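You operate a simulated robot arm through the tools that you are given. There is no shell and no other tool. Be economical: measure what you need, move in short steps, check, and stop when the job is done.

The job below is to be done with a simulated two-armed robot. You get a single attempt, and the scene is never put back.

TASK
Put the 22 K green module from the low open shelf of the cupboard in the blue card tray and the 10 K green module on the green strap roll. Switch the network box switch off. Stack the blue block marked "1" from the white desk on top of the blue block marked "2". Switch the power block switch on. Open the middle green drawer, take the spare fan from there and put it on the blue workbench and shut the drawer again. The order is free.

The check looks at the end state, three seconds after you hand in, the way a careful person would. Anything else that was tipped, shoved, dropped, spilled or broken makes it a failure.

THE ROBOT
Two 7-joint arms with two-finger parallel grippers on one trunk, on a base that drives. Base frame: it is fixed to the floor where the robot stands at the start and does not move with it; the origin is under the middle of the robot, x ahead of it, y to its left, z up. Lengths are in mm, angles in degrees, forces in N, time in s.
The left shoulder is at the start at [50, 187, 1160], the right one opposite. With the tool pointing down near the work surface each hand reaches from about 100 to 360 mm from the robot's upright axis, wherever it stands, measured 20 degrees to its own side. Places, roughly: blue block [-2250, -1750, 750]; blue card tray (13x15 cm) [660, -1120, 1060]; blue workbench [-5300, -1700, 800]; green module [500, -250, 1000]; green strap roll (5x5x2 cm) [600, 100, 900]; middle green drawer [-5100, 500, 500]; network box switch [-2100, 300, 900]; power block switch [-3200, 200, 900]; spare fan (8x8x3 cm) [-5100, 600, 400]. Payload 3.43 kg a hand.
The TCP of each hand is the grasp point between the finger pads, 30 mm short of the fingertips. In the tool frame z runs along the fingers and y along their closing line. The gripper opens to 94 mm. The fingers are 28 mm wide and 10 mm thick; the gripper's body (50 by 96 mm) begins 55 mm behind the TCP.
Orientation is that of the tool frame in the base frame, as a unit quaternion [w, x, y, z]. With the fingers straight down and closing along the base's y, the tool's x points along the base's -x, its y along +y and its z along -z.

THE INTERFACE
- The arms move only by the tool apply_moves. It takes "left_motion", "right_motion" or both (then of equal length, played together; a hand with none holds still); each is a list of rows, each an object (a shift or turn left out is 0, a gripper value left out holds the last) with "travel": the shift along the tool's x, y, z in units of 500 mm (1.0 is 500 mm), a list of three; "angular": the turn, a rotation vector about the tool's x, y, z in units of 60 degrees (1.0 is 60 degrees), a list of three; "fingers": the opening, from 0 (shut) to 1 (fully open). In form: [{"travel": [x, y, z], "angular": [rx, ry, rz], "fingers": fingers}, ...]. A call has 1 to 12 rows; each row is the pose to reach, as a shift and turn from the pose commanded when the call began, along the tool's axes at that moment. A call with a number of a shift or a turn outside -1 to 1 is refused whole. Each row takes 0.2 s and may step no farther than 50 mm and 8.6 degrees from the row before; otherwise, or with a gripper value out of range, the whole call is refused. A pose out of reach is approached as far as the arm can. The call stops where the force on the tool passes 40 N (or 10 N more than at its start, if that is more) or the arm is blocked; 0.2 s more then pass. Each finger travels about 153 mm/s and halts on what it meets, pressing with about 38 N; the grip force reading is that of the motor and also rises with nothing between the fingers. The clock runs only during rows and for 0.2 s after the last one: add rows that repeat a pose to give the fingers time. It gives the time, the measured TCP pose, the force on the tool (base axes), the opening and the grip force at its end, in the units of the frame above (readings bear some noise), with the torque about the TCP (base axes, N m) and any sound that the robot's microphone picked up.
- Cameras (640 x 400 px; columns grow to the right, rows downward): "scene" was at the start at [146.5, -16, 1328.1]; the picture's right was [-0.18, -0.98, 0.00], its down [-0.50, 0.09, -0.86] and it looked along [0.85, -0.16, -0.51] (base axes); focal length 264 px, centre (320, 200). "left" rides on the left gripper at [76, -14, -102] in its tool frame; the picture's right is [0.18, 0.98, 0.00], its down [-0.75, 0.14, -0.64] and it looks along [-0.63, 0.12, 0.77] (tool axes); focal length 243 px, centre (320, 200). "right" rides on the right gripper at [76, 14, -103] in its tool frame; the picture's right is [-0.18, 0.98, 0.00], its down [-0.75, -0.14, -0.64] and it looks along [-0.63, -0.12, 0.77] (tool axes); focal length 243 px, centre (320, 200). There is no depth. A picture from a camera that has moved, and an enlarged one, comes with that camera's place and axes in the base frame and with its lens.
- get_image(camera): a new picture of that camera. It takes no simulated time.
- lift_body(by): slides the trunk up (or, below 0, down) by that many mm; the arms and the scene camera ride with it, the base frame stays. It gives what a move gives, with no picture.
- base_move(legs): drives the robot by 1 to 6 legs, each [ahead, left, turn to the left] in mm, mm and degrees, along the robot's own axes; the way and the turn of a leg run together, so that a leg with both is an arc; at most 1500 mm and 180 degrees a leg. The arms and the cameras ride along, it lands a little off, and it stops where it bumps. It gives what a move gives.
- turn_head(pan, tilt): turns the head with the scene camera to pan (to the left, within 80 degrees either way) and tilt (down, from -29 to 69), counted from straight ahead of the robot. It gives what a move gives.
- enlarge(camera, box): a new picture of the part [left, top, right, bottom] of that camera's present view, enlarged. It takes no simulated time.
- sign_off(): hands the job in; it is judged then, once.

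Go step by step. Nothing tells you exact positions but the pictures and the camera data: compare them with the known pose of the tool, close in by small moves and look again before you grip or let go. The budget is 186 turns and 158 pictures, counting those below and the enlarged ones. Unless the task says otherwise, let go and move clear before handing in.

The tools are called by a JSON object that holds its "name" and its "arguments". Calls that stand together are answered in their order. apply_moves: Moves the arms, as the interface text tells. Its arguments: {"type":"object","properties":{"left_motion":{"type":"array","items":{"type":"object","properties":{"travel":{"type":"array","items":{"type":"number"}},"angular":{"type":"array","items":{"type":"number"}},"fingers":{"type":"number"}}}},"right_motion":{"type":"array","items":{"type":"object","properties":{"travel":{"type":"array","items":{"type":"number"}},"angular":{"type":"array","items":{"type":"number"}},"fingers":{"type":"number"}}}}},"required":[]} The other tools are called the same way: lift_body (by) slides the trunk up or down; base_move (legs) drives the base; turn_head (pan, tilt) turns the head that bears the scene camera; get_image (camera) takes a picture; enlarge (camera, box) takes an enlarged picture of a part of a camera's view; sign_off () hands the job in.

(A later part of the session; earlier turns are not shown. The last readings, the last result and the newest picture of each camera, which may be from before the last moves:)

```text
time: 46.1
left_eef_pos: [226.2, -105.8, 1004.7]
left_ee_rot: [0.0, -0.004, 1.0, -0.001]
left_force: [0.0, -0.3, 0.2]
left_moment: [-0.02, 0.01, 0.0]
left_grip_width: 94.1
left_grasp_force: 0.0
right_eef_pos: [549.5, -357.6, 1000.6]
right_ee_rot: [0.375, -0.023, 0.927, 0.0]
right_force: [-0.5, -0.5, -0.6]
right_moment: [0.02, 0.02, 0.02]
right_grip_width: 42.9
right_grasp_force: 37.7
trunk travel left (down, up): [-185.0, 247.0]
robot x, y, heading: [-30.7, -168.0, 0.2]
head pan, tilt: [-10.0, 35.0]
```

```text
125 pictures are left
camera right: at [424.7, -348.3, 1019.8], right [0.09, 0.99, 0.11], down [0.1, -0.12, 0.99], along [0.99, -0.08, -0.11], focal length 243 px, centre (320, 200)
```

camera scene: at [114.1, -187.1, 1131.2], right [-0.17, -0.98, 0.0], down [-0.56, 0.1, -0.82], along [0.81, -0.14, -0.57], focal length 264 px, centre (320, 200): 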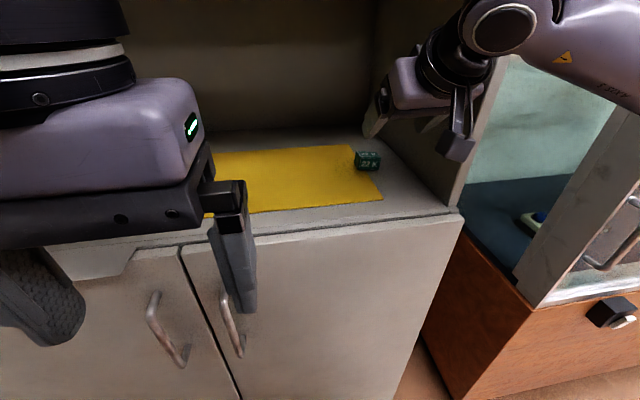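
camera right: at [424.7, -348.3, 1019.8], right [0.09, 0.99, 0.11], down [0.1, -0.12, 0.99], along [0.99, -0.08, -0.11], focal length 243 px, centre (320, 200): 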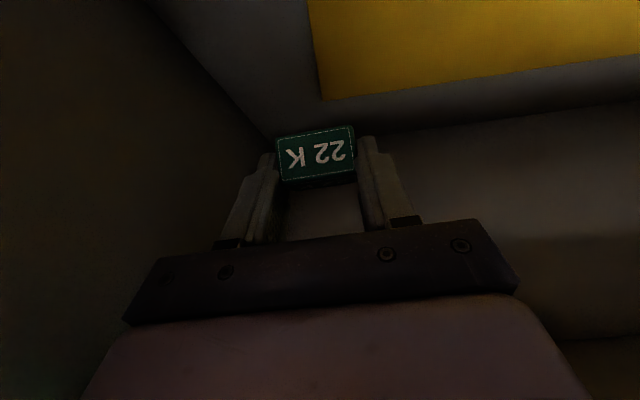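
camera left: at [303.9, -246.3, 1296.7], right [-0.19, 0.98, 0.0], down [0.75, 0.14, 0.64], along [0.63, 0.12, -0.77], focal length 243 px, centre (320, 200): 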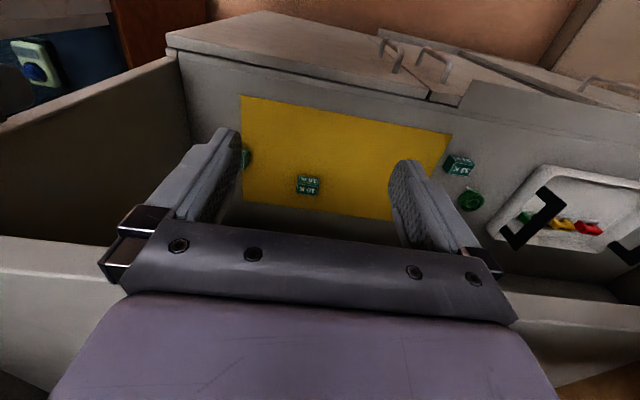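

22 K held. Back out of the cupboard, raise the trunk and look to the right for the card tray.

{"name": "base_move", "arguments": {"legs": [[-270, 0, 0]]}}

{"name": "lift_body", "arguments": {"by": 230}}

{"name": "turn_head", "arguments": {"pan": -45, "tilt": 20}}

{"name": "get_image", "arguments": {"camera": "scene"}}

{"name": "turn_head", "arguments": {"pan": -80, "tilt": 25}}

{"name": "get_image", "arguments": {"camera": "scene"}}

```text
time: 48.0
left_eef_pos: [-42.4, -105.6, 1004.8]
left_ee_rot: [-0.001, -0.004, 1.0, -0.001]
left_force: [0.5, -0.6, 0.0]
left_moment: [-0.03, -0.01, -0.03]
left_grip_width: 94.0
left_grasp_force: 0.0
right_eef_pos: [280.5, -358.9, 998.7]
right_ee_rot: [0.375, -0.022, 0.927, 0.0]
right_force: [0.1, 0.1, 0.0]
right_moment: [-0.01, 0.03, -0.01]
right_grip_width: 42.8
right_grasp_force: 38.3
trunk travel left (down, up): [-185.0, 247.0]
robot x, y, heading: [-303.9, -174.6, -0.2]
head pan, tilt: [-10.0, 35.0]
```

```text
time: 50.5
left_eef_pos: [-42.2, -107.6, 1234.2]
left_ee_rot: [-0.001, -0.004, 1.0, 0.0]
left_force: [-0.1, 0.1, 0.0]
left_moment: [0.0, 0.03, 0.0]
left_grip_width: 94.0
left_grasp_force: 0.0
right_eef_pos: [281.7, -358.4, 1228.7]
right_ee_rot: [0.376, -0.022, 0.926, 0.0]
right_force: [0.2, 0.4, 0.0]
right_moment: [-0.02, 0.01, -0.01]
right_grip_width: 43.0
right_grasp_force: 38.0
trunk travel left (down, up): [-415.0, 17.0]
robot x, y, heading: [-300.5, -173.9, 0.1]
head pan, tilt: [-10.0, 35.0]
```

```text
time: 51.5
left_eef_pos: [-35.5, -106.9, 1236.4]
left_ee_rot: [-0.001, -0.025, 1.0, -0.004]
left_force: [88.5, -33.8, 7.4]
left_moment: [3.77, 10.77, 4.78]
left_grip_width: 94.2
left_grasp_force: 0.0
right_eef_pos: [280.6, -357.6, 1229.8]
right_ee_rot: [0.376, -0.022, 0.926, 0.0]
right_force: [-0.6, 0.2, -1.0]
right_moment: [0.0, 0.02, -0.04]
right_grip_width: 42.8
right_grasp_force: 37.8
trunk travel left (down, up): [-415.0, 17.0]
robot x, y, heading: [-298.0, -169.9, -0.1]
head pan, tilt: [-45.0, 20.0]
```

```text
124 pictures are left
camera scene: at [-157.4, -210.1, 1377.7], right [-0.41, -0.91, 0.0], down [-0.38, 0.17, -0.91], along [0.83, -0.37, -0.41], focal length 264 px, centre (320, 200)
```

scene: 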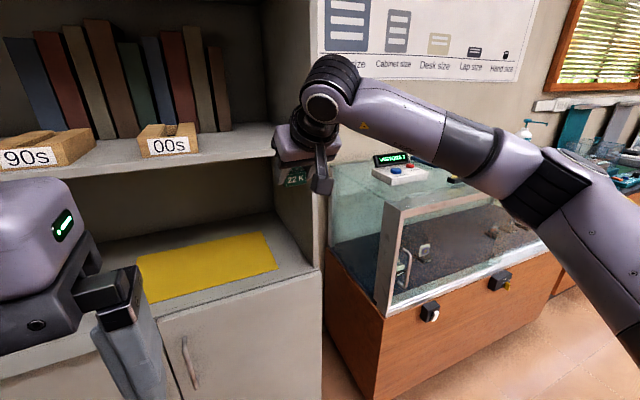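

```text
time: 52.5
left_eef_pos: [-35.3, -109.0, 1234.2]
left_ee_rot: [0.002, -0.024, 1.0, -0.001]
left_force: [76.1, -41.0, -25.3]
left_moment: [5.02, 5.88, 5.43]
left_grip_width: 94.1
left_grasp_force: 0.1
right_eef_pos: [280.5, -357.4, 1229.0]
right_ee_rot: [0.376, -0.022, 0.926, 0.0]
right_force: [-0.1, 0.0, -0.9]
right_moment: [-0.02, 0.01, 0.06]
right_grip_width: 43.0
right_grasp_force: 38.2
trunk travel left (down, up): [-415.0, 17.0]
robot x, y, heading: [-297.5, -171.1, 0.0]
head pan, tilt: [-80.0, 25.0]
```

```text
123 pictures are left
camera scene: at [-159.0, -211.5, 1373.4], right [-0.43, -0.9, 0.0], down [-0.41, 0.2, -0.89], along [0.8, -0.38, -0.46], focal length 264 px, centre (320, 200)
```

scene: 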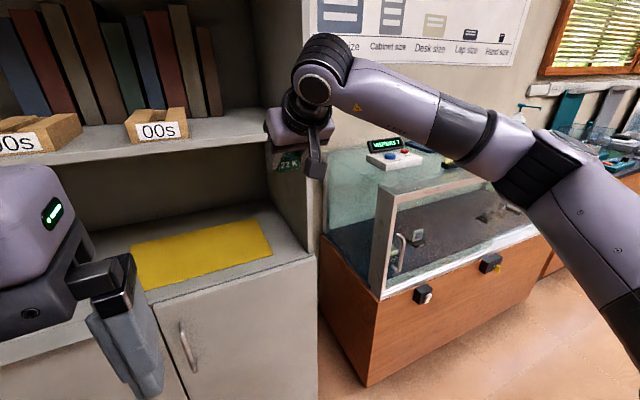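

The head is pressing against the left wrist; I move the left hand forward and out to free it, then look again.

{"name": "apply_moves", "arguments": {"left_motion": [{"travel": [-0.08, 0.03, 0]}, {"travel": [-0.16, 0.06, 0]}, {"travel": [-0.2, 0.1, 0]}, {"travel": [-0.2, 0.16, 0]}, {"travel": [-0.2, 0.16, 0]}]}}

{"name": "turn_head", "arguments": {"pan": -70, "tilt": 20}}

{"name": "get_image", "arguments": {"camera": "scene"}}

```text
time: 53.7
left_eef_pos: [57.3, -26.4, 1235.7]
left_ee_rot: [-0.001, -0.004, 1.0, 0.001]
left_force: [0.2, -0.5, -0.1]
left_moment: [0.02, -0.01, -0.01]
left_grip_width: 94.0
left_grasp_force: 0.1
right_eef_pos: [281.5, -358.3, 1228.9]
right_ee_rot: [0.376, -0.022, 0.927, -0.001]
right_force: [0.3, 0.0, -0.2]
right_moment: [-0.01, -0.03, -0.01]
right_grip_width: 43.0
right_grasp_force: 38.3
trunk travel left (down, up): [-415.0, 17.0]
robot x, y, heading: [-297.8, -172.5, 0.2]
head pan, tilt: [-80.0, 25.0]
```

```text
time: 54.4
left_eef_pos: [57.7, -25.5, 1234.0]
left_ee_rot: [-0.001, -0.004, 1.0, 0.0]
left_force: [-0.3, -0.1, -0.1]
left_moment: [0.04, -0.03, 0.0]
left_grip_width: 93.9
left_grasp_force: 0.0
right_eef_pos: [280.2, -358.7, 1228.8]
right_ee_rot: [0.376, -0.023, 0.926, 0.0]
right_force: [-0.7, 0.1, -1.1]
right_moment: [0.01, 0.02, -0.04]
right_grip_width: 42.9
right_grasp_force: 38.0
trunk travel left (down, up): [-415.0, 17.0]
robot x, y, heading: [-295.9, -175.3, -0.1]
head pan, tilt: [-70.0, 20.0]
```

```text
122 pictures are left
camera scene: at [-209.8, -259.8, 1385.0], right [-0.94, -0.34, 0.0], down [-0.12, 0.32, -0.94], along [0.32, -0.88, -0.34], focal length 264 px, centre (320, 200)
```

scene: 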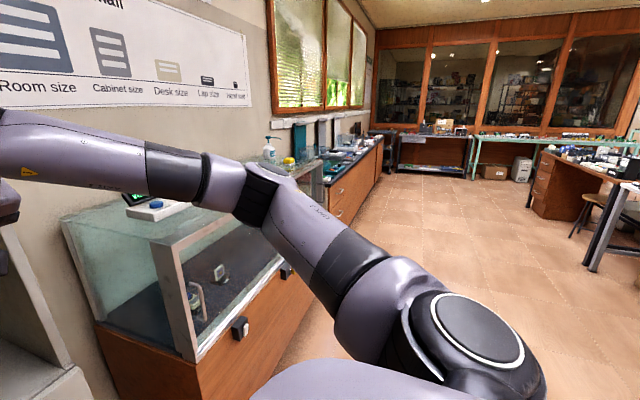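

The tray must be on top of the glass case, hidden behind the arm. I drive right in front of the case, staying well back, then look.

{"name": "base_move", "arguments": {"legs": [[0, -760, 0]]}}

{"name": "turn_head", "arguments": {"pan": -5, "tilt": 30}}

{"name": "get_image", "arguments": {"camera": "scene"}}

{"name": "get_image", "arguments": {"camera": "right"}}

{"name": "get_image", "arguments": {"camera": "left"}}

```text
time: 61.5
left_eef_pos: [56.1, -785.7, 1234.7]
left_ee_rot: [-0.002, -0.001, 1.0, -0.001]
left_force: [0.0, 0.6, 0.9]
left_moment: [0.01, -0.01, -0.02]
left_grip_width: 93.8
left_grasp_force: 0.0
right_eef_pos: [279.0, -1119.5, 1229.1]
right_ee_rot: [0.377, -0.02, 0.926, 0.0]
right_force: [-0.4, 0.0, -0.3]
right_moment: [0.02, -0.01, 0.0]
right_grip_width: 43.2
right_grasp_force: 38.1
trunk travel left (down, up): [-415.0, 17.0]
robot x, y, heading: [-302.9, -930.6, -0.1]
head pan, tilt: [-70.0, 20.0]
```

```text
time: 62.8
left_eef_pos: [56.7, -786.6, 1235.5]
left_ee_rot: [0.0, -0.002, 1.0, -0.001]
left_force: [0.1, -0.3, 0.5]
left_moment: [0.01, -0.02, 0.0]
left_grip_width: 94.0
left_grasp_force: 0.1
right_eef_pos: [279.3, -1118.3, 1228.2]
right_ee_rot: [0.375, -0.021, 0.927, 0.0]
right_force: [0.0, -0.5, -0.9]
right_moment: [0.01, 0.0, 0.0]
right_grip_width: 43.0
right_grasp_force: 38.1
trunk travel left (down, up): [-415.0, 17.0]
robot x, y, heading: [-301.2, -929.3, -0.5]
head pan, tilt: [-5.0, 30.0]
```

```text
121 pictures are left
camera scene: at [-153.0, -938.8, 1369.0], right [-0.09, -1.0, 0.0], down [-0.5, 0.05, -0.87], along [0.86, -0.08, -0.5], focal length 264 px, centre (320, 200)
```

scene: 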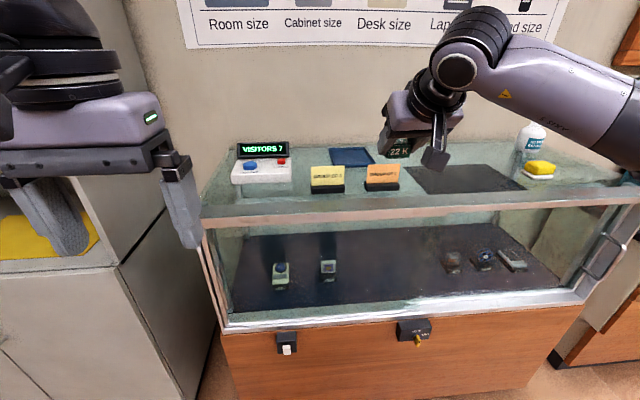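

```text
120 pictures are left
camera right: at [153.5, -1109.0, 1249.5], right [0.09, 0.99, 0.11], down [0.1, -0.12, 0.99], along [0.99, -0.08, -0.11], focal length 243 px, centre (320, 200)
```

right: 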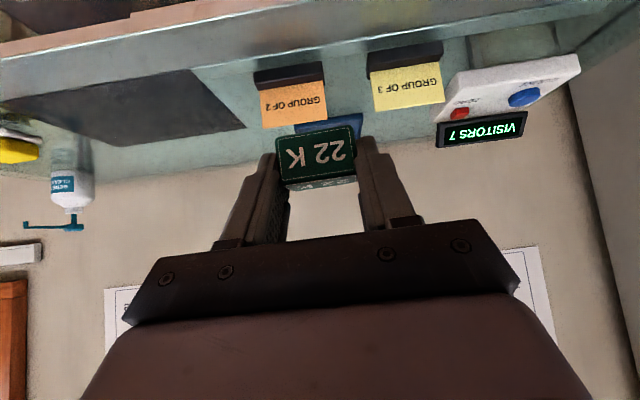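

```text
119 pictures are left
camera left: at [-19.3, -798.7, 1336.6], right [-0.19, 0.98, 0.0], down [0.75, 0.14, 0.64], along [0.63, 0.12, -0.77], focal length 243 px, centre (320, 200)
```

left: 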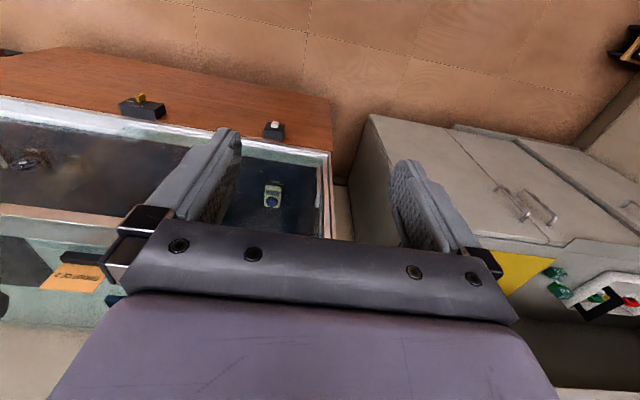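

The blue tray lies behind the two "GROUP OF" cards, centre about (670,-1120), rim ≈1060. I drive forward with the hand high (z≈1229, above the cards), and check.

{"name": "base_move", "arguments": {"legs": [[250, 0, 0], [90, 0, 0]]}}

{"name": "get_image", "arguments": {"camera": "right"}}

{"name": "get_image", "arguments": {"camera": "scene"}}

```text
time: 65.5
left_eef_pos: [386.4, -787.8, 1235.2]
left_ee_rot: [0.0, -0.003, 1.0, 0.0]
left_force: [0.0, 0.7, 0.7]
left_moment: [-0.01, 0.0, -0.02]
left_grip_width: 94.0
left_grasp_force: 0.0
right_eef_pos: [608.3, -1120.1, 1227.8]
right_ee_rot: [0.375, -0.021, 0.927, -0.001]
right_force: [0.1, -0.3, -0.7]
right_moment: [0.0, 0.01, 0.02]
right_grip_width: 43.1
right_grasp_force: 37.9
trunk travel left (down, up): [-415.0, 17.0]
robot x, y, heading: [29.6, -933.7, -0.2]
head pan, tilt: [-5.0, 30.0]
stopped in leg 2: the robot was blocked; the commanded pose is now the measured one
```

```text
118 pictures are left
camera right: at [483.1, -1110.9, 1248.7], right [0.1, 0.99, 0.11], down [0.1, -0.12, 0.99], along [0.99, -0.08, -0.11], focal length 243 px, centre (320, 200)
```

right: 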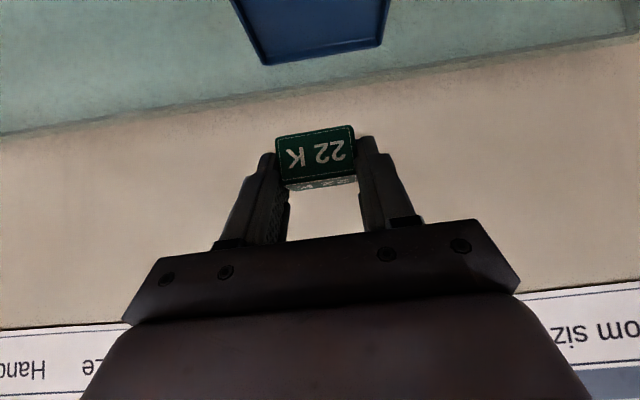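

```text
117 pictures are left
camera scene: at [176.2, -940.3, 1369.2], right [-0.09, -1.0, 0.0], down [-0.5, 0.05, -0.87], along [0.86, -0.08, -0.5], focal length 264 px, centre (320, 200)
```

scene: 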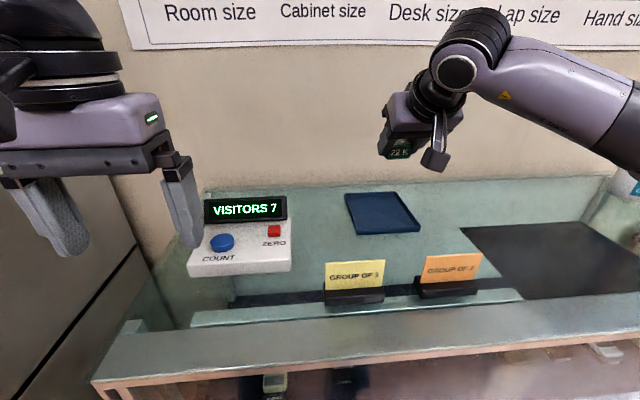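

Tray centre ≈ (652,-1115). Bring the hand above it and lower partway.

{"name": "apply_moves", "arguments": {"right_motion": [{"travel": [-0.05, 0.01, 0.05]}, {"travel": [0, 0.01, 0.1]}, {"travel": [0.06, 0.01, 0.16]}, {"travel": [0.106, 0.01, 0.205]}, {"travel": [0.106, 0.01, 0.205]}]}}

{"name": "get_image", "arguments": {"camera": "right"}}

{"name": "get_image", "arguments": {"camera": "scene"}}

```text
time: 66.7
left_eef_pos: [387.7, -787.2, 1234.1]
left_ee_rot: [-0.002, -0.003, 1.0, -0.001]
left_force: [0.2, 0.2, 0.1]
left_moment: [-0.03, -0.02, 0.02]
left_grip_width: 94.1
left_grasp_force: 0.1
right_eef_pos: [642.6, -1116.0, 1116.4]
right_ee_rot: [0.375, -0.02, 0.927, -0.001]
right_force: [0.4, -0.1, 0.0]
right_moment: [0.0, 0.0, -0.01]
right_grip_width: 43.0
right_grasp_force: 38.6
trunk travel left (down, up): [-415.0, 17.0]
robot x, y, heading: [28.5, -932.7, -0.2]
head pan, tilt: [-5.0, 30.0]
```

```text
116 pictures are left
camera right: at [517.5, -1105.4, 1137.2], right [0.1, 0.99, 0.11], down [0.1, -0.12, 0.99], along [0.99, -0.08, -0.11], focal length 243 px, centre (320, 200)
```

right: 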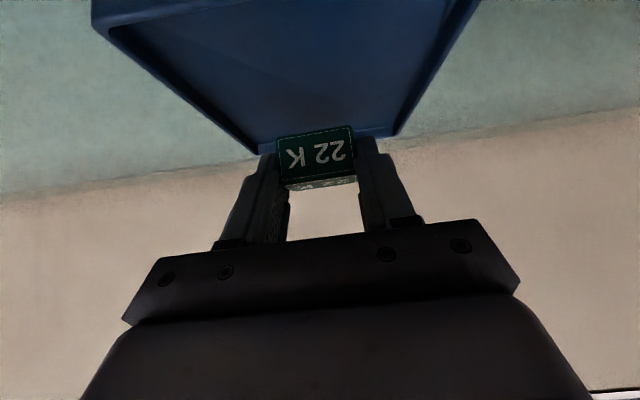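

```text
115 pictures are left
camera scene: at [177.1, -940.1, 1369.0], right [-0.09, -1.0, 0.0], down [-0.5, 0.05, -0.87], along [0.86, -0.08, -0.5], focal length 264 px, centre (320, 200)
```

scene: 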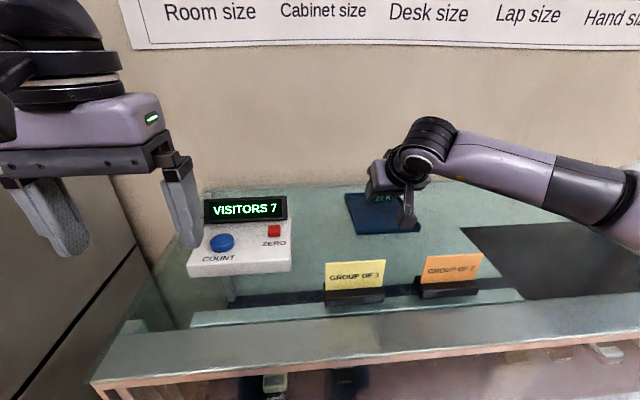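

Well centred laterally; go 10 mm further back and 28 mm down, checking force.

{"name": "apply_moves", "arguments": {"right_motion": [{"travel": [0.012, 0, 0.025]}, {"travel": [0.02, 0, 0.046]}, {"travel": [0.0255, 0, 0.054]}, {"travel": [0.0255, 0, 0.054]}]}}

{"name": "get_image", "arguments": {"camera": "right"}}

{"name": "enlarge", "arguments": {"camera": "scene", "box": [320, 140, 480, 240]}}

```text
time: 67.7
left_eef_pos: [386.2, -787.2, 1234.4]
left_ee_rot: [-0.002, -0.003, 1.0, -0.002]
left_force: [0.1, 0.7, -0.4]
left_moment: [0.01, -0.03, 0.02]
left_grip_width: 94.0
left_grasp_force: 0.1
right_eef_pos: [651.0, -1116.1, 1088.7]
right_ee_rot: [0.374, -0.019, 0.927, -0.002]
right_force: [-0.3, -1.4, 1.4]
right_moment: [0.01, -0.05, -0.04]
right_grip_width: 43.0
right_grasp_force: 38.5
trunk travel left (down, up): [-415.0, 17.0]
robot x, y, heading: [30.1, -933.2, -0.3]
head pan, tilt: [-5.0, 30.0]
```

```text
114 pictures are left
camera right: at [526.6, -1106.1, 1109.4], right [0.1, 0.99, 0.11], down [0.1, -0.12, 0.99], along [0.99, -0.08, -0.11], focal length 243 px, centre (320, 200)
```

right: 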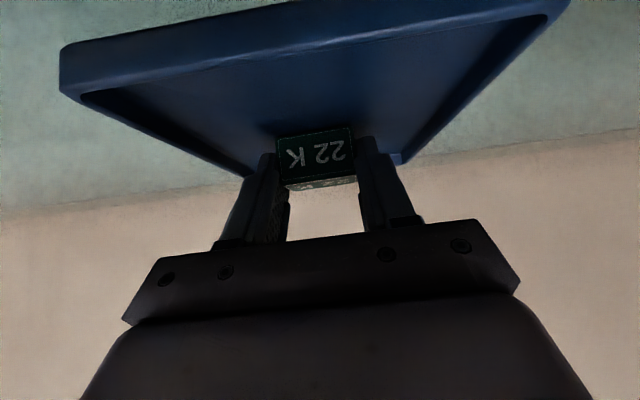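

```text
4.00 times, centred on (400, 190) of scene
camera zoom: at [177.0, -940.3, 1369.1], right [-0.09, -1.0, 0.0], down [-0.5, 0.05, -0.87], along [0.86, -0.08, -0.5], focal length 1058 px, centre (0, 240)
```

zoom: 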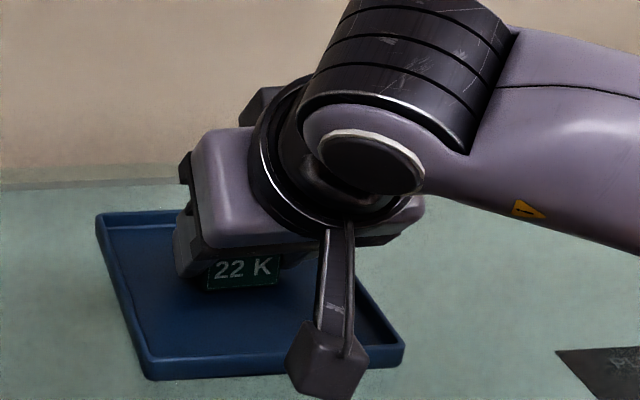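

Lower stepwise until the module touches the tray floor.

{"name": "apply_moves", "arguments": {"right_motion": [{"travel": [0.006, 0, 0.006]}, {"travel": [0.012, 0, 0.012]}, {"travel": [0.012, 0, 0.012]}]}}

{"name": "get_image", "arguments": {"camera": "right"}}

```text
time: 68.5
left_eef_pos: [385.5, -786.4, 1235.7]
left_ee_rot: [-0.002, -0.002, 1.0, -0.002]
left_force: [-0.2, -0.3, 0.1]
left_moment: [0.02, -0.01, -0.02]
left_grip_width: 94.1
left_grasp_force: 0.0
right_eef_pos: [650.8, -1116.8, 1088.0]
right_ee_rot: [0.382, -0.019, 0.924, 0.0]
right_force: [4.4, -1.8, 26.5]
right_moment: [0.44, -0.24, -0.06]
right_grip_width: 42.6
right_grasp_force: 38.3
trunk travel left (down, up): [-415.0, 17.0]
robot x, y, heading: [27.6, -929.6, 0.1]
head pan, tilt: [-5.0, 30.0]
```

```text
112 pictures are left
camera right: at [525.9, -1106.1, 1106.8], right [0.1, 0.99, 0.12], down [0.09, -0.12, 0.99], along [0.99, -0.08, -0.1], focal length 243 px, centre (320, 200)
```

right: 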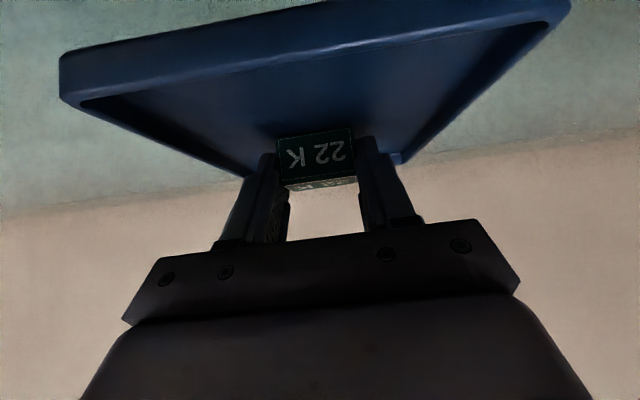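

In contact with the tray floor. Ease the press, open, then retract up.

{"name": "apply_moves", "arguments": {"right_motion": [{"travel": [-0.01, 0, -0.01]}, {"travel": [-0.01, 0, -0.01]}, {"travel": [-0.01, 0, -0.01], "fingers": 0.55}, {"travel": [-0.01, 0, -0.01], "fingers": 0.7}, {"travel": [-0.01, 0, -0.01], "fingers": 0.7}, {"travel": [-0.05, 0, -0.05]}, {"travel": [-0.1, 0, -0.1]}, {"travel": [-0.16, 0, -0.16]}, {"travel": [-0.2, 0, -0.2]}, {"travel": [-0.2, 0, -0.2]}]}}

{"name": "get_image", "arguments": {"camera": "right"}}

{"name": "get_image", "arguments": {"camera": "scene"}}

```text
time: 70.7
left_eef_pos: [386.3, -787.1, 1234.1]
left_ee_rot: [-0.001, -0.003, 1.0, 0.0]
left_force: [0.1, -0.2, -0.5]
left_moment: [0.02, -0.03, -0.03]
left_grip_width: 94.0
left_grasp_force: 0.1
right_eef_pos: [653.4, -1113.2, 1221.7]
right_ee_rot: [0.375, -0.02, 0.927, -0.002]
right_force: [0.4, -0.1, -0.1]
right_moment: [-0.01, 0.0, -0.06]
right_grip_width: 65.9
right_grasp_force: 0.2
trunk travel left (down, up): [-415.0, 17.0]
robot x, y, heading: [28.1, -932.3, -0.3]
head pan, tilt: [-5.0, 30.0]
```

```text
111 pictures are left
camera right: at [528.5, -1104.6, 1242.9], right [0.1, 0.99, 0.11], down [0.1, -0.12, 0.99], along [0.99, -0.08, -0.11], focal length 243 px, centre (320, 200)
```

right: 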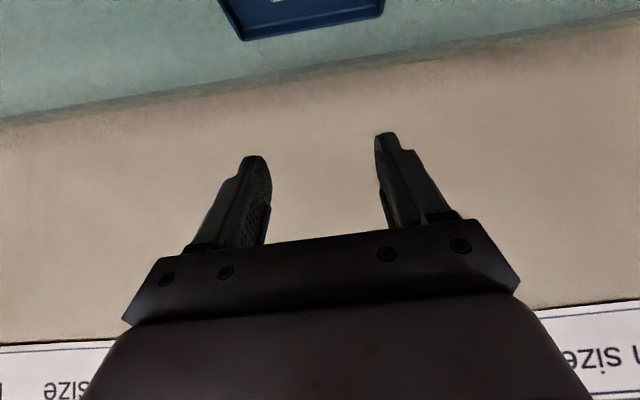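

```text
110 pictures are left
camera scene: at [177.2, -940.3, 1369.0], right [-0.09, -1.0, 0.0], down [-0.5, 0.05, -0.87], along [0.86, -0.08, -0.5], focal length 264 px, centre (320, 200)
```

scene: 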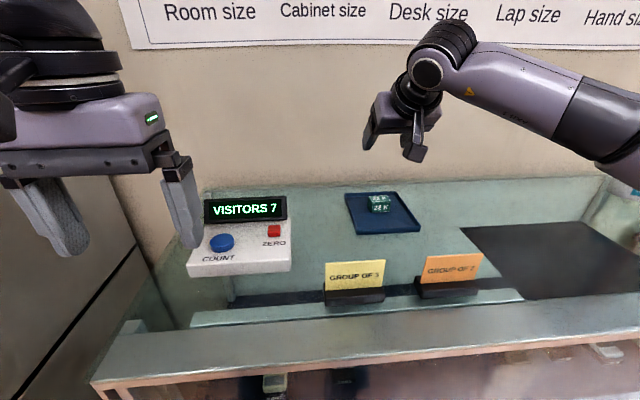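

22 K lies in the blue tray. Back away, bring the right hand upright again, then turn around and survey.

{"name": "base_move", "arguments": {"legs": [[-700, 0, 0]]}}

{"name": "apply_moves", "arguments": {"right_motion": [{"travel": [0.05, 0, -0.05], "angular": [0, 0.125, 0]}, {"travel": [0.1, 0, -0.1], "angular": [0, 0.25, 0]}, {"travel": [0.15, 0, -0.15], "angular": [0, 0.375, 0]}, {"travel": [0.2, 0, -0.2], "angular": [0, 0.5, 0]}, {"travel": [0.23, 0, -0.23], "angular": [0, 0.625, 0]}, {"travel": [0.23, 0, -0.23], "angular": [0, 0.735, 0]}, {"travel": [0.23, 0, -0.23], "angular": [0, 0.735, 0]}]}}

{"name": "base_move", "arguments": {"legs": [[0, 0, 135]]}}

{"name": "turn_head", "arguments": {"pan": 20, "tilt": 15}}

{"name": "get_image", "arguments": {"camera": "scene"}}

```text
time: 74.6
left_eef_pos: [-314.4, -783.7, 1234.3]
left_ee_rot: [-0.003, -0.003, 1.0, 0.0]
left_force: [-0.5, 0.4, -0.5]
left_moment: [0.0, 0.01, 0.02]
left_grip_width: 94.2
left_grasp_force: 0.0
right_eef_pos: [-47.9, -1111.7, 1221.9]
right_ee_rot: [0.375, -0.02, 0.927, -0.001]
right_force: [-0.6, 0.0, 0.9]
right_moment: [0.02, 0.01, 0.0]
right_grip_width: 65.8
right_grasp_force: 0.0
trunk travel left (down, up): [-415.0, 17.0]
robot x, y, heading: [-675.3, -931.7, -0.0]
head pan, tilt: [-5.0, 30.0]
```

```text
time: 76.2
left_eef_pos: [-315.4, -783.9, 1234.0]
left_ee_rot: [-0.002, -0.002, 1.0, 0.0]
left_force: [0.1, 1.4, 0.8]
left_moment: [-0.02, 0.0, -0.02]
left_grip_width: 94.0
left_grasp_force: 0.0
right_eef_pos: [-210.3, -1117.3, 1224.9]
right_ee_rot: [-0.001, -0.018, 1.0, -0.008]
right_force: [-0.1, 0.4, 0.0]
right_moment: [0.01, 0.03, 0.01]
right_grip_width: 65.7
right_grasp_force: 0.1
trunk travel left (down, up): [-415.0, 17.0]
robot x, y, heading: [-673.8, -928.2, -0.2]
head pan, tilt: [-5.0, 30.0]
```

```text
time: 82.2
left_eef_pos: [-1030.2, -784.6, 1234.2]
left_ee_rot: [0.0, 0.927, -0.375, 0.001]
left_force: [0.1, -0.3, 0.1]
left_moment: [-0.03, 0.0, -0.02]
left_grip_width: 93.9
left_grasp_force: 0.0
right_eef_pos: [-872.6, -472.8, 1224.9]
right_ee_rot: [-0.008, 0.933, -0.36, 0.004]
right_force: [-0.2, -0.7, 0.3]
right_moment: [0.02, 0.03, 0.01]
right_grip_width: 65.9
right_grasp_force: 0.0
trunk travel left (down, up): [-415.0, 17.0]
robot x, y, heading: [-673.2, -927.5, 135.2]
head pan, tilt: [-5.0, 30.0]
```

```text
time: 83.1
left_eef_pos: [-1031.0, -784.0, 1234.6]
left_ee_rot: [0.0, 0.927, -0.375, 0.002]
left_force: [0.3, 0.0, -0.4]
left_moment: [-0.01, 0.02, 0.03]
left_grip_width: 94.2
left_grasp_force: 0.1
right_eef_pos: [-871.0, -473.0, 1224.1]
right_ee_rot: [-0.008, 0.933, -0.36, 0.003]
right_force: [0.8, -0.1, -0.1]
right_moment: [-0.01, -0.01, 0.01]
right_grip_width: 65.7
right_grasp_force: 0.1
trunk travel left (down, up): [-415.0, 17.0]
robot x, y, heading: [-672.8, -930.6, 135.3]
head pan, tilt: [20.0, 15.0]
```

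```text
109 pictures are left
camera scene: at [-799.6, -849.2, 1393.2], right [0.42, 0.91, 0.0], down [0.24, -0.11, -0.97], along [-0.88, 0.4, -0.26], focal length 264 px, centre (320, 200)
```

scene: 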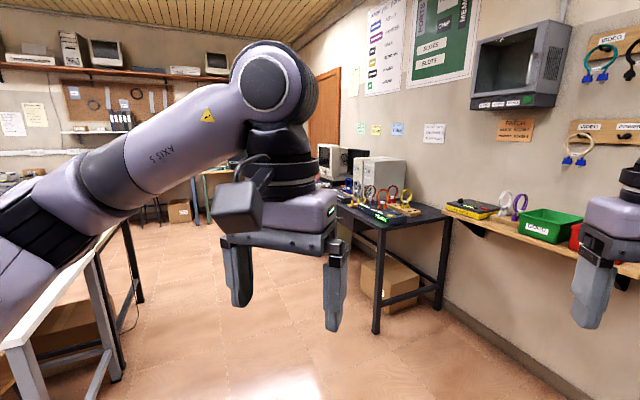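

The network box and power block should be on the desks along the right wall, the white desk at left. I drive to about (-2070,-930) and face the +y wall.

{"name": "base_move", "arguments": {"legs": [[0, 0, 45], [1400, 0, 0], [0, 0, -90]]}}

{"name": "turn_head", "arguments": {"pan": 0, "tilt": 20}}

{"name": "get_image", "arguments": {"camera": "scene"}}

{"name": "turn_head", "arguments": {"pan": 50, "tilt": 15}}

{"name": "get_image", "arguments": {"camera": "scene"}}

```text
time: 95.9
left_eef_pos: [-2220.5, -593.7, 1234.7]
left_ee_rot: [0.001, 0.72, -0.694, 0.001]
left_force: [0.8, 0.3, 0.4]
left_moment: [0.0, -0.04, -0.02]
left_grip_width: 94.3
left_grasp_force: 0.0
right_eef_pos: [-1890.8, -478.8, 1225.1]
right_ee_rot: [-0.006, 0.731, -0.682, 0.007]
right_force: [1.1, 0.0, -0.1]
right_moment: [0.01, 0.0, 0.03]
right_grip_width: 66.0
right_grasp_force: 0.1
trunk travel left (down, up): [-415.0, 17.0]
robot x, y, heading: [-2067.3, -950.5, 91.4]
head pan, tilt: [20.0, 15.0]
```

```text
time: 96.7
left_eef_pos: [-2220.8, -593.8, 1235.1]
left_ee_rot: [0.001, 0.721, -0.693, 0.002]
left_force: [0.2, -0.5, 0.1]
left_moment: [0.02, 0.03, -0.05]
left_grip_width: 94.1
left_grasp_force: 0.1
right_eef_pos: [-1892.7, -479.1, 1225.0]
right_ee_rot: [-0.006, 0.731, -0.682, 0.007]
right_force: [-0.1, -0.3, -0.5]
right_moment: [0.03, -0.01, 0.01]
right_grip_width: 65.9
right_grasp_force: 0.0
trunk travel left (down, up): [-415.0, 17.0]
robot x, y, heading: [-2068.8, -947.2, 91.7]
head pan, tilt: [0.0, 20.0]
```

```text
108 pictures are left
camera scene: at [-2069.2, -795.1, 1385.1], right [1.0, 0.03, 0.0], down [0.01, -0.34, -0.94], along [-0.03, 0.94, -0.34], focal length 264 px, centre (320, 200)
```

scene: 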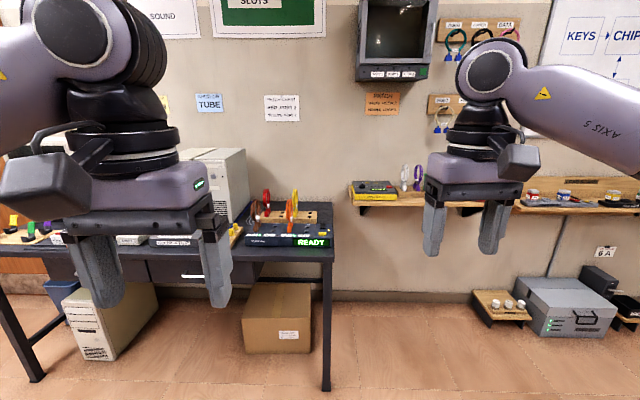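

```text
time: 97.9
left_eef_pos: [-2221.0, -593.8, 1235.0]
left_ee_rot: [0.001, 0.72, -0.694, 0.002]
left_force: [0.8, 0.1, -0.1]
left_moment: [0.02, 0.0, 0.0]
left_grip_width: 94.1
left_grasp_force: 0.1
right_eef_pos: [-1891.7, -479.0, 1225.7]
right_ee_rot: [-0.006, 0.732, -0.681, 0.006]
right_force: [0.2, -0.7, -0.2]
right_moment: [-0.02, 0.03, 0.01]
right_grip_width: 65.9
right_grasp_force: 0.1
trunk travel left (down, up): [-415.0, 17.0]
robot x, y, heading: [-2063.8, -946.6, 91.9]
head pan, tilt: [50.0, 15.0]
```

```text
107 pictures are left
camera scene: at [-2139.6, -830.2, 1393.2], right [0.62, 0.78, 0.0], down [0.2, -0.16, -0.97], along [-0.76, 0.6, -0.26], focal length 264 px, centre (320, 200)
```

scene: 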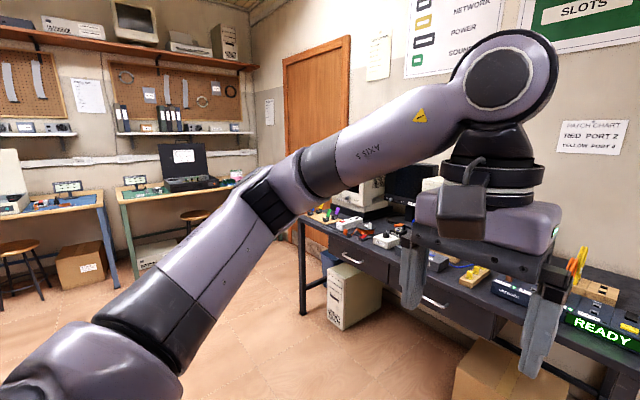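

The black desk has a box with "READY" (with coloured cables) — probably the network box. Zoom in.

{"name": "turn_head", "arguments": {"pan": 10, "tilt": 25}}

{"name": "enlarge", "arguments": {"camera": "scene", "box": [240, 130, 420, 240]}}

{"name": "enlarge", "arguments": {"camera": "scene", "box": [420, 130, 560, 220]}}

```text
time: 99.0
left_eef_pos: [-2221.3, -594.1, 1235.3]
left_ee_rot: [-0.001, 0.72, -0.694, 0.002]
left_force: [1.0, 0.0, -0.3]
left_moment: [-0.02, -0.03, 0.0]
left_grip_width: 93.9
left_grasp_force: 0.1
right_eef_pos: [-1892.6, -479.8, 1224.5]
right_ee_rot: [-0.005, 0.731, -0.682, 0.006]
right_force: [0.1, 0.5, -0.4]
right_moment: [-0.01, 0.02, -0.01]
right_grip_width: 65.7
right_grasp_force: 0.0
trunk travel left (down, up): [-415.0, 17.0]
robot x, y, heading: [-2063.7, -947.5, 92.0]
head pan, tilt: [10.0, 25.0]
```

```text
3.56 times, centred on (330, 185) of scene
camera zoom: at [-2085.1, -797.9, 1377.0], right [0.98, 0.2, 0.0], down [0.09, -0.41, -0.91], along [-0.18, 0.89, -0.42], focal length 940 px, centre (284, 253)
```

zoom: 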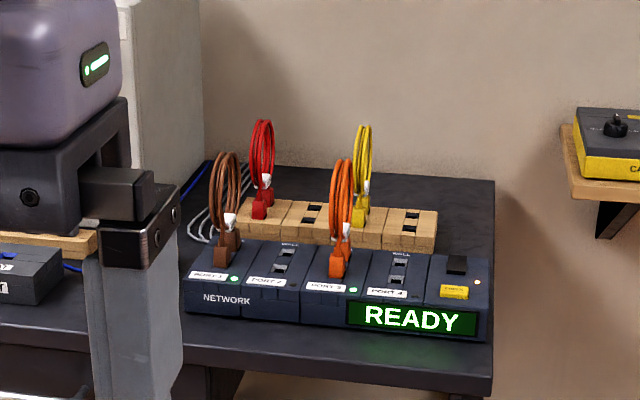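

```text
4.44 times, centred on (490, 175) of scene
camera zoom: at [-2085.1, -797.9, 1377.0], right [0.98, 0.2, 0.0], down [0.09, -0.41, -0.91], along [-0.18, 0.89, -0.42], focal length 1175 px, centre (-436, 311)
```

zoom: 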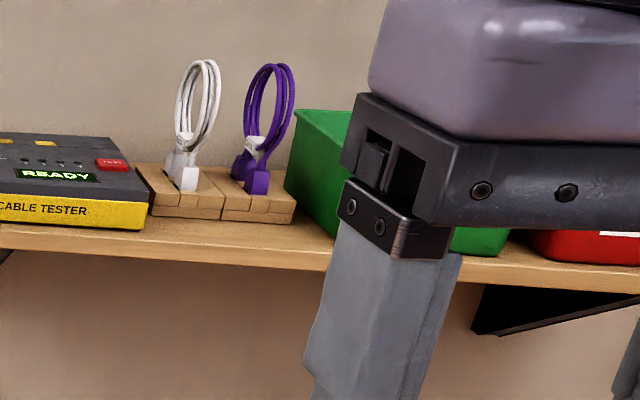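

The NETWORK box sits near (-2084,~270); its switch appears to be the black part at its right end. I drive closer to see it well.

{"name": "base_move", "arguments": {"legs": [[560, 0, -2]]}}

{"name": "turn_head", "arguments": {"pan": 0, "tilt": 40}}

{"name": "get_image", "arguments": {"camera": "scene"}}

{"name": "get_image", "arguments": {"camera": "left"}}

```text
time: 102.2
left_eef_pos: [-2213.3, -24.4, 1233.8]
left_ee_rot: [0.001, 0.707, -0.707, 0.002]
left_force: [-0.2, 0.5, 0.4]
left_moment: [-0.02, 0.01, 0.0]
left_grip_width: 94.1
left_grasp_force: 0.1
right_eef_pos: [-1879.2, 79.1, 1225.8]
right_ee_rot: [-0.006, 0.718, -0.696, 0.007]
right_force: [0.0, -0.3, 0.4]
right_moment: [0.0, 0.01, 0.0]
right_grip_width: 65.8
right_grasp_force: 0.1
trunk travel left (down, up): [-415.0, 17.0]
robot x, y, heading: [-2070.9, -382.2, 89.5]
head pan, tilt: [10.0, 25.0]
```

```text
time: 103.0
left_eef_pos: [-2213.7, -23.6, 1234.7]
left_ee_rot: [0.0, 0.707, -0.707, 0.002]
left_force: [0.2, -0.2, -0.2]
left_moment: [-0.02, -0.05, -0.01]
left_grip_width: 94.1
left_grasp_force: 0.1
right_eef_pos: [-1880.2, 78.1, 1224.5]
right_ee_rot: [-0.005, 0.718, -0.696, 0.006]
right_force: [-0.3, 0.2, 0.5]
right_moment: [0.03, 0.0, -0.03]
right_grip_width: 65.6
right_grasp_force: 0.0
trunk travel left (down, up): [-415.0, 17.0]
robot x, y, heading: [-2067.6, -381.8, 89.6]
head pan, tilt: [0.0, 40.0]
```

```text
104 pictures are left
camera scene: at [-2069.2, -239.1, 1353.7], right [1.0, -0.01, 0.0], down [-0.01, -0.64, -0.77], along [0.01, 0.77, -0.64], focal length 264 px, centre (320, 200)
```

scene: 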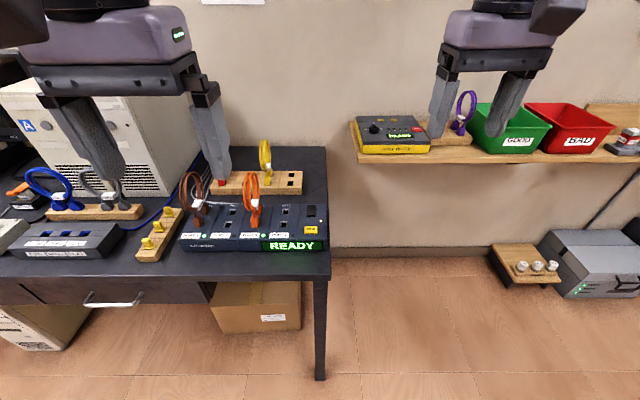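

```text
103 pictures are left
camera left: at [-2198.9, -98.9, 1336.1], right [-0.98, -0.18, 0.0], down [-0.14, 0.76, 0.64], along [-0.12, 0.63, -0.77], focal length 243 px, centre (320, 200)
```

left: 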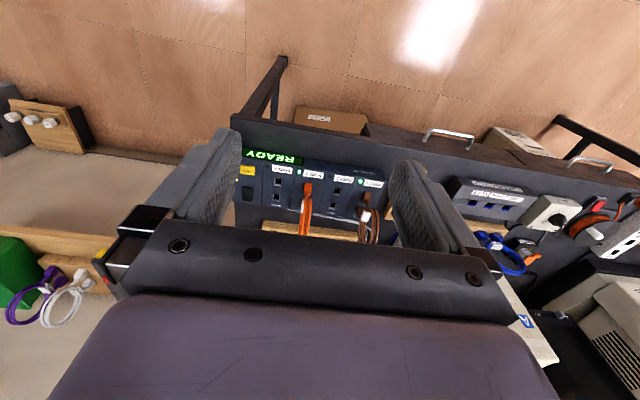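

{"name": "enlarge", "arguments": {"camera": "scene", "box": [270, 190, 350, 260]}}

{"name": "enlarge", "arguments": {"camera": "left", "box": [220, 140, 300, 210]}}

```text
5.71 times, centred on (310, 225) of scene
camera zoom: at [-2069.2, -239.1, 1353.7], right [1.0, -0.01, 0.0], down [-0.01, -0.64, -0.77], along [0.01, 0.77, -0.64], focal length 1511 px, centre (377, 57)
```

zoom: 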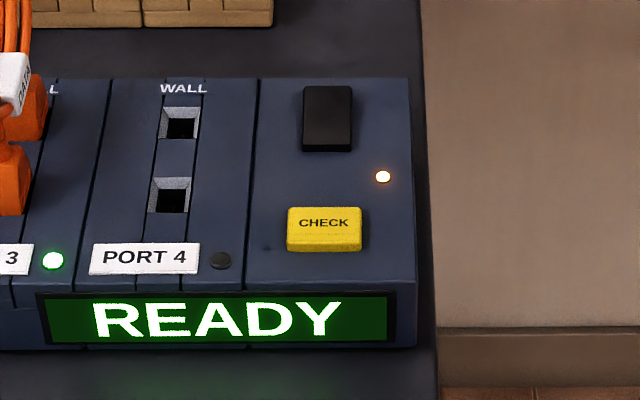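

```text
5.71 times, centred on (260, 175) of left
camera zoom: at [-2198.9, -98.9, 1336.1], right [-0.98, -0.18, 0.0], down [-0.14, 0.76, 0.64], along [-0.12, 0.63, -0.77], focal length 1386 px, centre (663, 343)
```

zoom: 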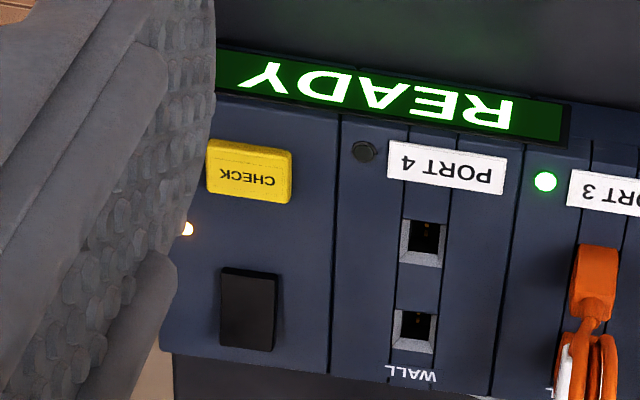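

The rocker switch is the black piece at ≈(-2087,326,840). I'll use the left hand tilted 45°: lower the trunk, shift the base, and tilt while still in front of the desk.

{"name": "lift_body", "arguments": {"by": -230}}

{"name": "base_move", "arguments": {"legs": [[0, -90, 0]]}}

{"name": "apply_moves", "arguments": {"left_motion": [{"travel": [-0.05, 0, 0], "angular": [0, -0.125, 0], "fingers": 0.3}, {"travel": [-0.1, 0, 0], "angular": [0, -0.25, 0], "fingers": 0}, {"travel": [-0.15, 0, 0], "angular": [0, -0.375, 0]}, {"travel": [-0.2, 0, 0], "angular": [0, -0.5, 0]}, {"travel": [-0.25, 0, 0], "angular": [0, -0.625, 0]}, {"travel": [-0.3, 0, 0], "angular": [0, -0.75, 0]}, {"travel": [-0.3, 0, 0], "angular": [0, -0.75, 0]}]}}

{"name": "get_image", "arguments": {"camera": "left"}}

```text
time: 105.4
left_eef_pos: [-2212.1, -24.3, 1004.3]
left_ee_rot: [-0.001, -0.707, 0.707, -0.002]
left_force: [-0.4, 0.1, -0.3]
left_moment: [0.03, 0.02, 0.02]
left_grip_width: 94.0
left_grasp_force: 0.1
right_eef_pos: [-1880.1, 78.2, 994.3]
right_ee_rot: [-0.005, 0.718, -0.696, 0.007]
right_force: [-0.6, 0.1, 0.3]
right_moment: [-0.01, -0.03, 0.02]
right_grip_width: 65.7
right_grasp_force: 0.1
trunk travel left (down, up): [-185.0, 247.0]
robot x, y, heading: [-2069.8, -381.2, 89.5]
head pan, tilt: [0.0, 40.0]
```

```text
time: 106.8
left_eef_pos: [-2124.7, -24.4, 1003.6]
left_ee_rot: [0.001, 0.707, -0.707, 0.003]
left_force: [-1.0, 0.2, -0.6]
left_moment: [-0.02, 0.0, 0.01]
left_grip_width: 94.1
left_grasp_force: 0.0
right_eef_pos: [-1789.5, 78.7, 995.7]
right_ee_rot: [-0.006, 0.717, -0.697, 0.007]
right_force: [0.5, -0.1, 0.2]
right_moment: [-0.01, -0.01, 0.01]
right_grip_width: 66.1
right_grasp_force: 0.0
trunk travel left (down, up): [-185.0, 247.0]
robot x, y, heading: [-1977.1, -384.4, 89.4]
head pan, tilt: [0.0, 40.0]
```

```text
time: 108.4
left_eef_pos: [-2123.4, 124.6, 1004.0]
left_ee_rot: [0.271, -0.653, 0.654, 0.27]
left_force: [0.4, 0.5, -0.1]
left_moment: [-0.02, -0.01, -0.01]
left_grip_width: 0.3
left_grasp_force: 32.8
right_eef_pos: [-1789.3, 77.2, 995.3]
right_ee_rot: [-0.005, 0.718, -0.696, 0.006]
right_force: [-0.3, 0.5, 0.2]
right_moment: [0.02, -0.02, 0.0]
right_grip_width: 65.9
right_grasp_force: 0.0
trunk travel left (down, up): [-185.0, 247.0]
robot x, y, heading: [-1978.0, -383.0, 89.4]
head pan, tilt: [0.0, 40.0]
```

```text
100 pictures are left
camera left: at [-2109.2, 0.0, 1021.6], right [-0.98, -0.13, -0.13], down [-0.14, 0.08, 0.99], along [-0.12, 0.99, -0.1], focal length 243 px, centre (320, 200)
```

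left: 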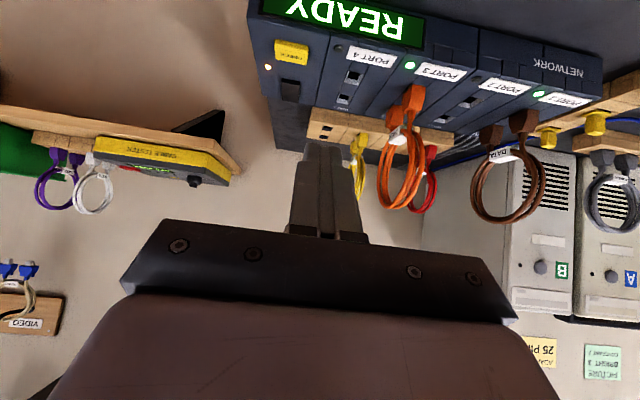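

Zoom on the rocker from this view to see which end stands proud.

{"name": "enlarge", "arguments": {"camera": "left", "box": [250, 30, 330, 110]}}

{"name": "enlarge", "arguments": {"camera": "scene", "box": [160, 100, 320, 200]}}

```text
5.00 times, centred on (290, 70) of left
camera zoom: at [-2109.2, 0.0, 1021.6], right [-0.98, -0.13, -0.13], down [-0.14, 0.08, 0.99], along [-0.12, 0.99, -0.1], focal length 1213 px, centre (470, 850)
```

zoom: 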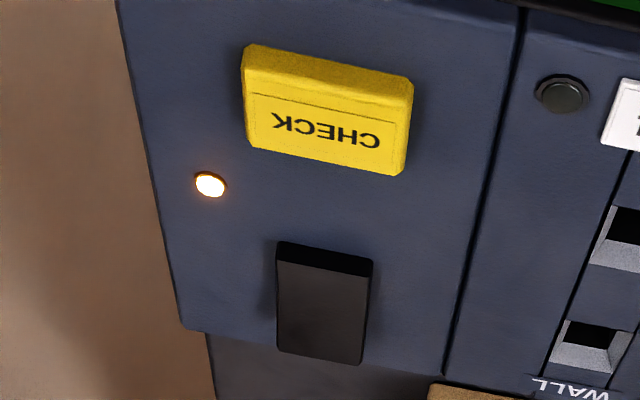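

```text
4.00 times, centred on (240, 150) of scene
camera zoom: at [-1978.9, -239.9, 1123.7], right [1.0, -0.01, 0.0], down [-0.01, -0.64, -0.77], along [0.01, 0.77, -0.64], focal length 1058 px, centre (640, 400)
```

zoom: 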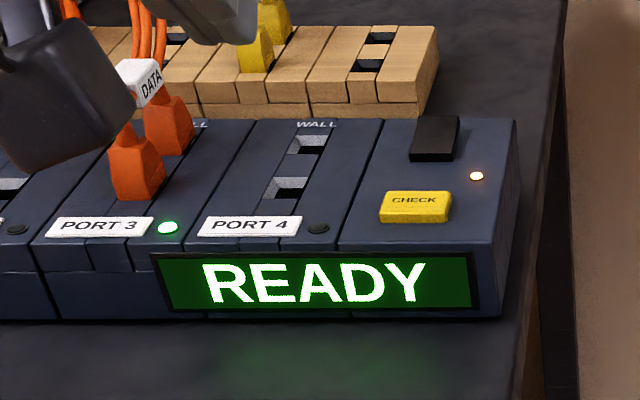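

The near end of the rocker looks raised and its lamp is lit. I drive 130 mm closer and position the closed fingertips above the near end to look again.

{"name": "base_move", "arguments": {"legs": [[125, 0, 0]]}}

{"name": "apply_moves", "arguments": {"left_motion": [{"travel": [0.03, -0.035, 0.03]}, {"travel": [0.06, -0.07, 0.06]}, {"travel": [0.08, -0.07, 0.08]}, {"travel": [0.08, -0.07, 0.08]}]}}

{"name": "get_image", "arguments": {"camera": "left"}}

{"name": "enlarge", "arguments": {"camera": "left", "box": [260, 40, 420, 160]}}

```text
time: 109.7
left_eef_pos: [-2123.1, 251.7, 1004.4]
left_ee_rot: [-0.27, 0.654, -0.654, -0.269]
left_force: [-0.3, 0.2, 0.4]
left_moment: [0.04, -0.03, -0.01]
left_grip_width: 0.0
left_grasp_force: 33.5
right_eef_pos: [-1788.9, 203.3, 993.6]
right_ee_rot: [-0.006, 0.718, -0.696, 0.006]
right_force: [-0.3, -0.2, 0.3]
right_moment: [0.01, 0.03, -0.01]
right_grip_width: 65.6
right_grasp_force: 0.2
trunk travel left (down, up): [-185.0, 247.0]
robot x, y, heading: [-1976.0, -259.0, 89.6]
head pan, tilt: [0.0, 40.0]
```

```text
time: 110.7
left_eef_pos: [-2086.8, 250.8, 947.2]
left_ee_rot: [-0.27, 0.654, -0.654, -0.269]
left_force: [0.4, -0.6, -0.1]
left_moment: [0.02, 0.02, -0.01]
left_grip_width: 0.0
left_grasp_force: 32.6
right_eef_pos: [-1788.4, 203.4, 995.1]
right_ee_rot: [-0.005, 0.718, -0.696, 0.007]
right_force: [0.0, 0.5, 0.8]
right_moment: [0.02, 0.0, -0.02]
right_grip_width: 65.7
right_grasp_force: 0.1
trunk travel left (down, up): [-185.0, 247.0]
robot x, y, heading: [-1982.3, -254.1, 89.3]
head pan, tilt: [0.0, 40.0]
```

```text
97 pictures are left
camera left: at [-2072.6, 125.4, 965.2], right [-0.98, -0.13, -0.13], down [-0.14, 0.08, 0.99], along [-0.12, 0.99, -0.1], focal length 243 px, centre (320, 200)
```

left: 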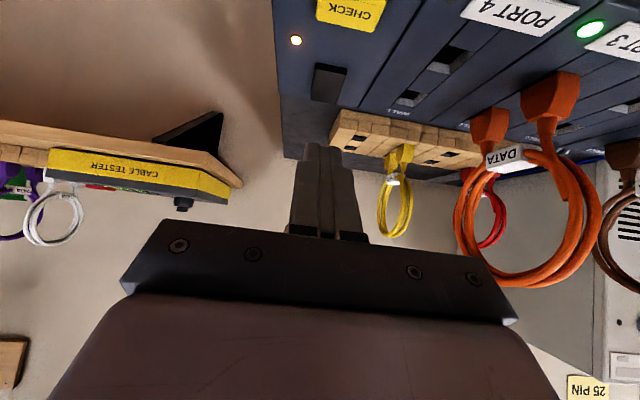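

```text
3.33 times, centred on (340, 100) of left
camera zoom: at [-2072.6, 125.4, 965.2], right [-0.98, -0.13, -0.13], down [-0.14, 0.08, 0.99], along [-0.12, 0.99, -0.1], focal length 809 px, centre (253, 533)
```

zoom: 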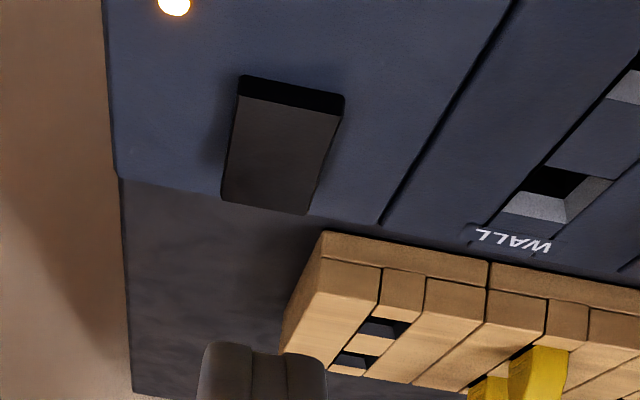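

The near end is clearly raised. Move fingertips just above it, then press straight down.

{"name": "apply_moves", "arguments": {"left_motion": [{"travel": [0, 0.005, 0.07]}, {"travel": [0.0156, 0.005, 0.1456]}, {"travel": [0.0156, 0.005, 0.1456]}]}}

{"name": "get_image", "arguments": {"camera": "left"}}

```text
time: 111.5
left_eef_pos: [-2089.1, 296.7, 890.4]
left_ee_rot: [0.27, -0.654, 0.654, 0.269]
left_force: [0.0, 0.5, 0.1]
left_moment: [-0.01, 0.02, -0.02]
left_grip_width: 0.0
left_grasp_force: 33.3
right_eef_pos: [-1790.3, 203.3, 994.5]
right_ee_rot: [-0.007, 0.718, -0.696, 0.006]
right_force: [0.2, -0.9, -0.1]
right_moment: [-0.02, -0.01, 0.03]
right_grip_width: 66.1
right_grasp_force: 0.0
trunk travel left (down, up): [-185.0, 247.0]
robot x, y, heading: [-1981.6, -258.3, 89.4]
head pan, tilt: [0.0, 40.0]
```

```text
95 pictures are left
camera left: at [-2075.4, 171.2, 908.7], right [-0.98, -0.13, -0.13], down [-0.14, 0.08, 0.99], along [-0.12, 0.99, -0.1], focal length 243 px, centre (320, 200)
```

left: 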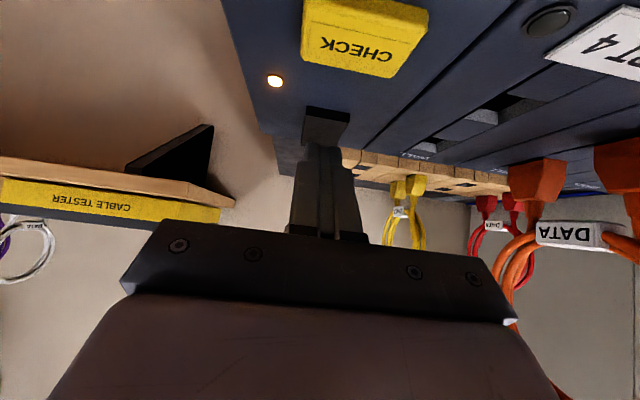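

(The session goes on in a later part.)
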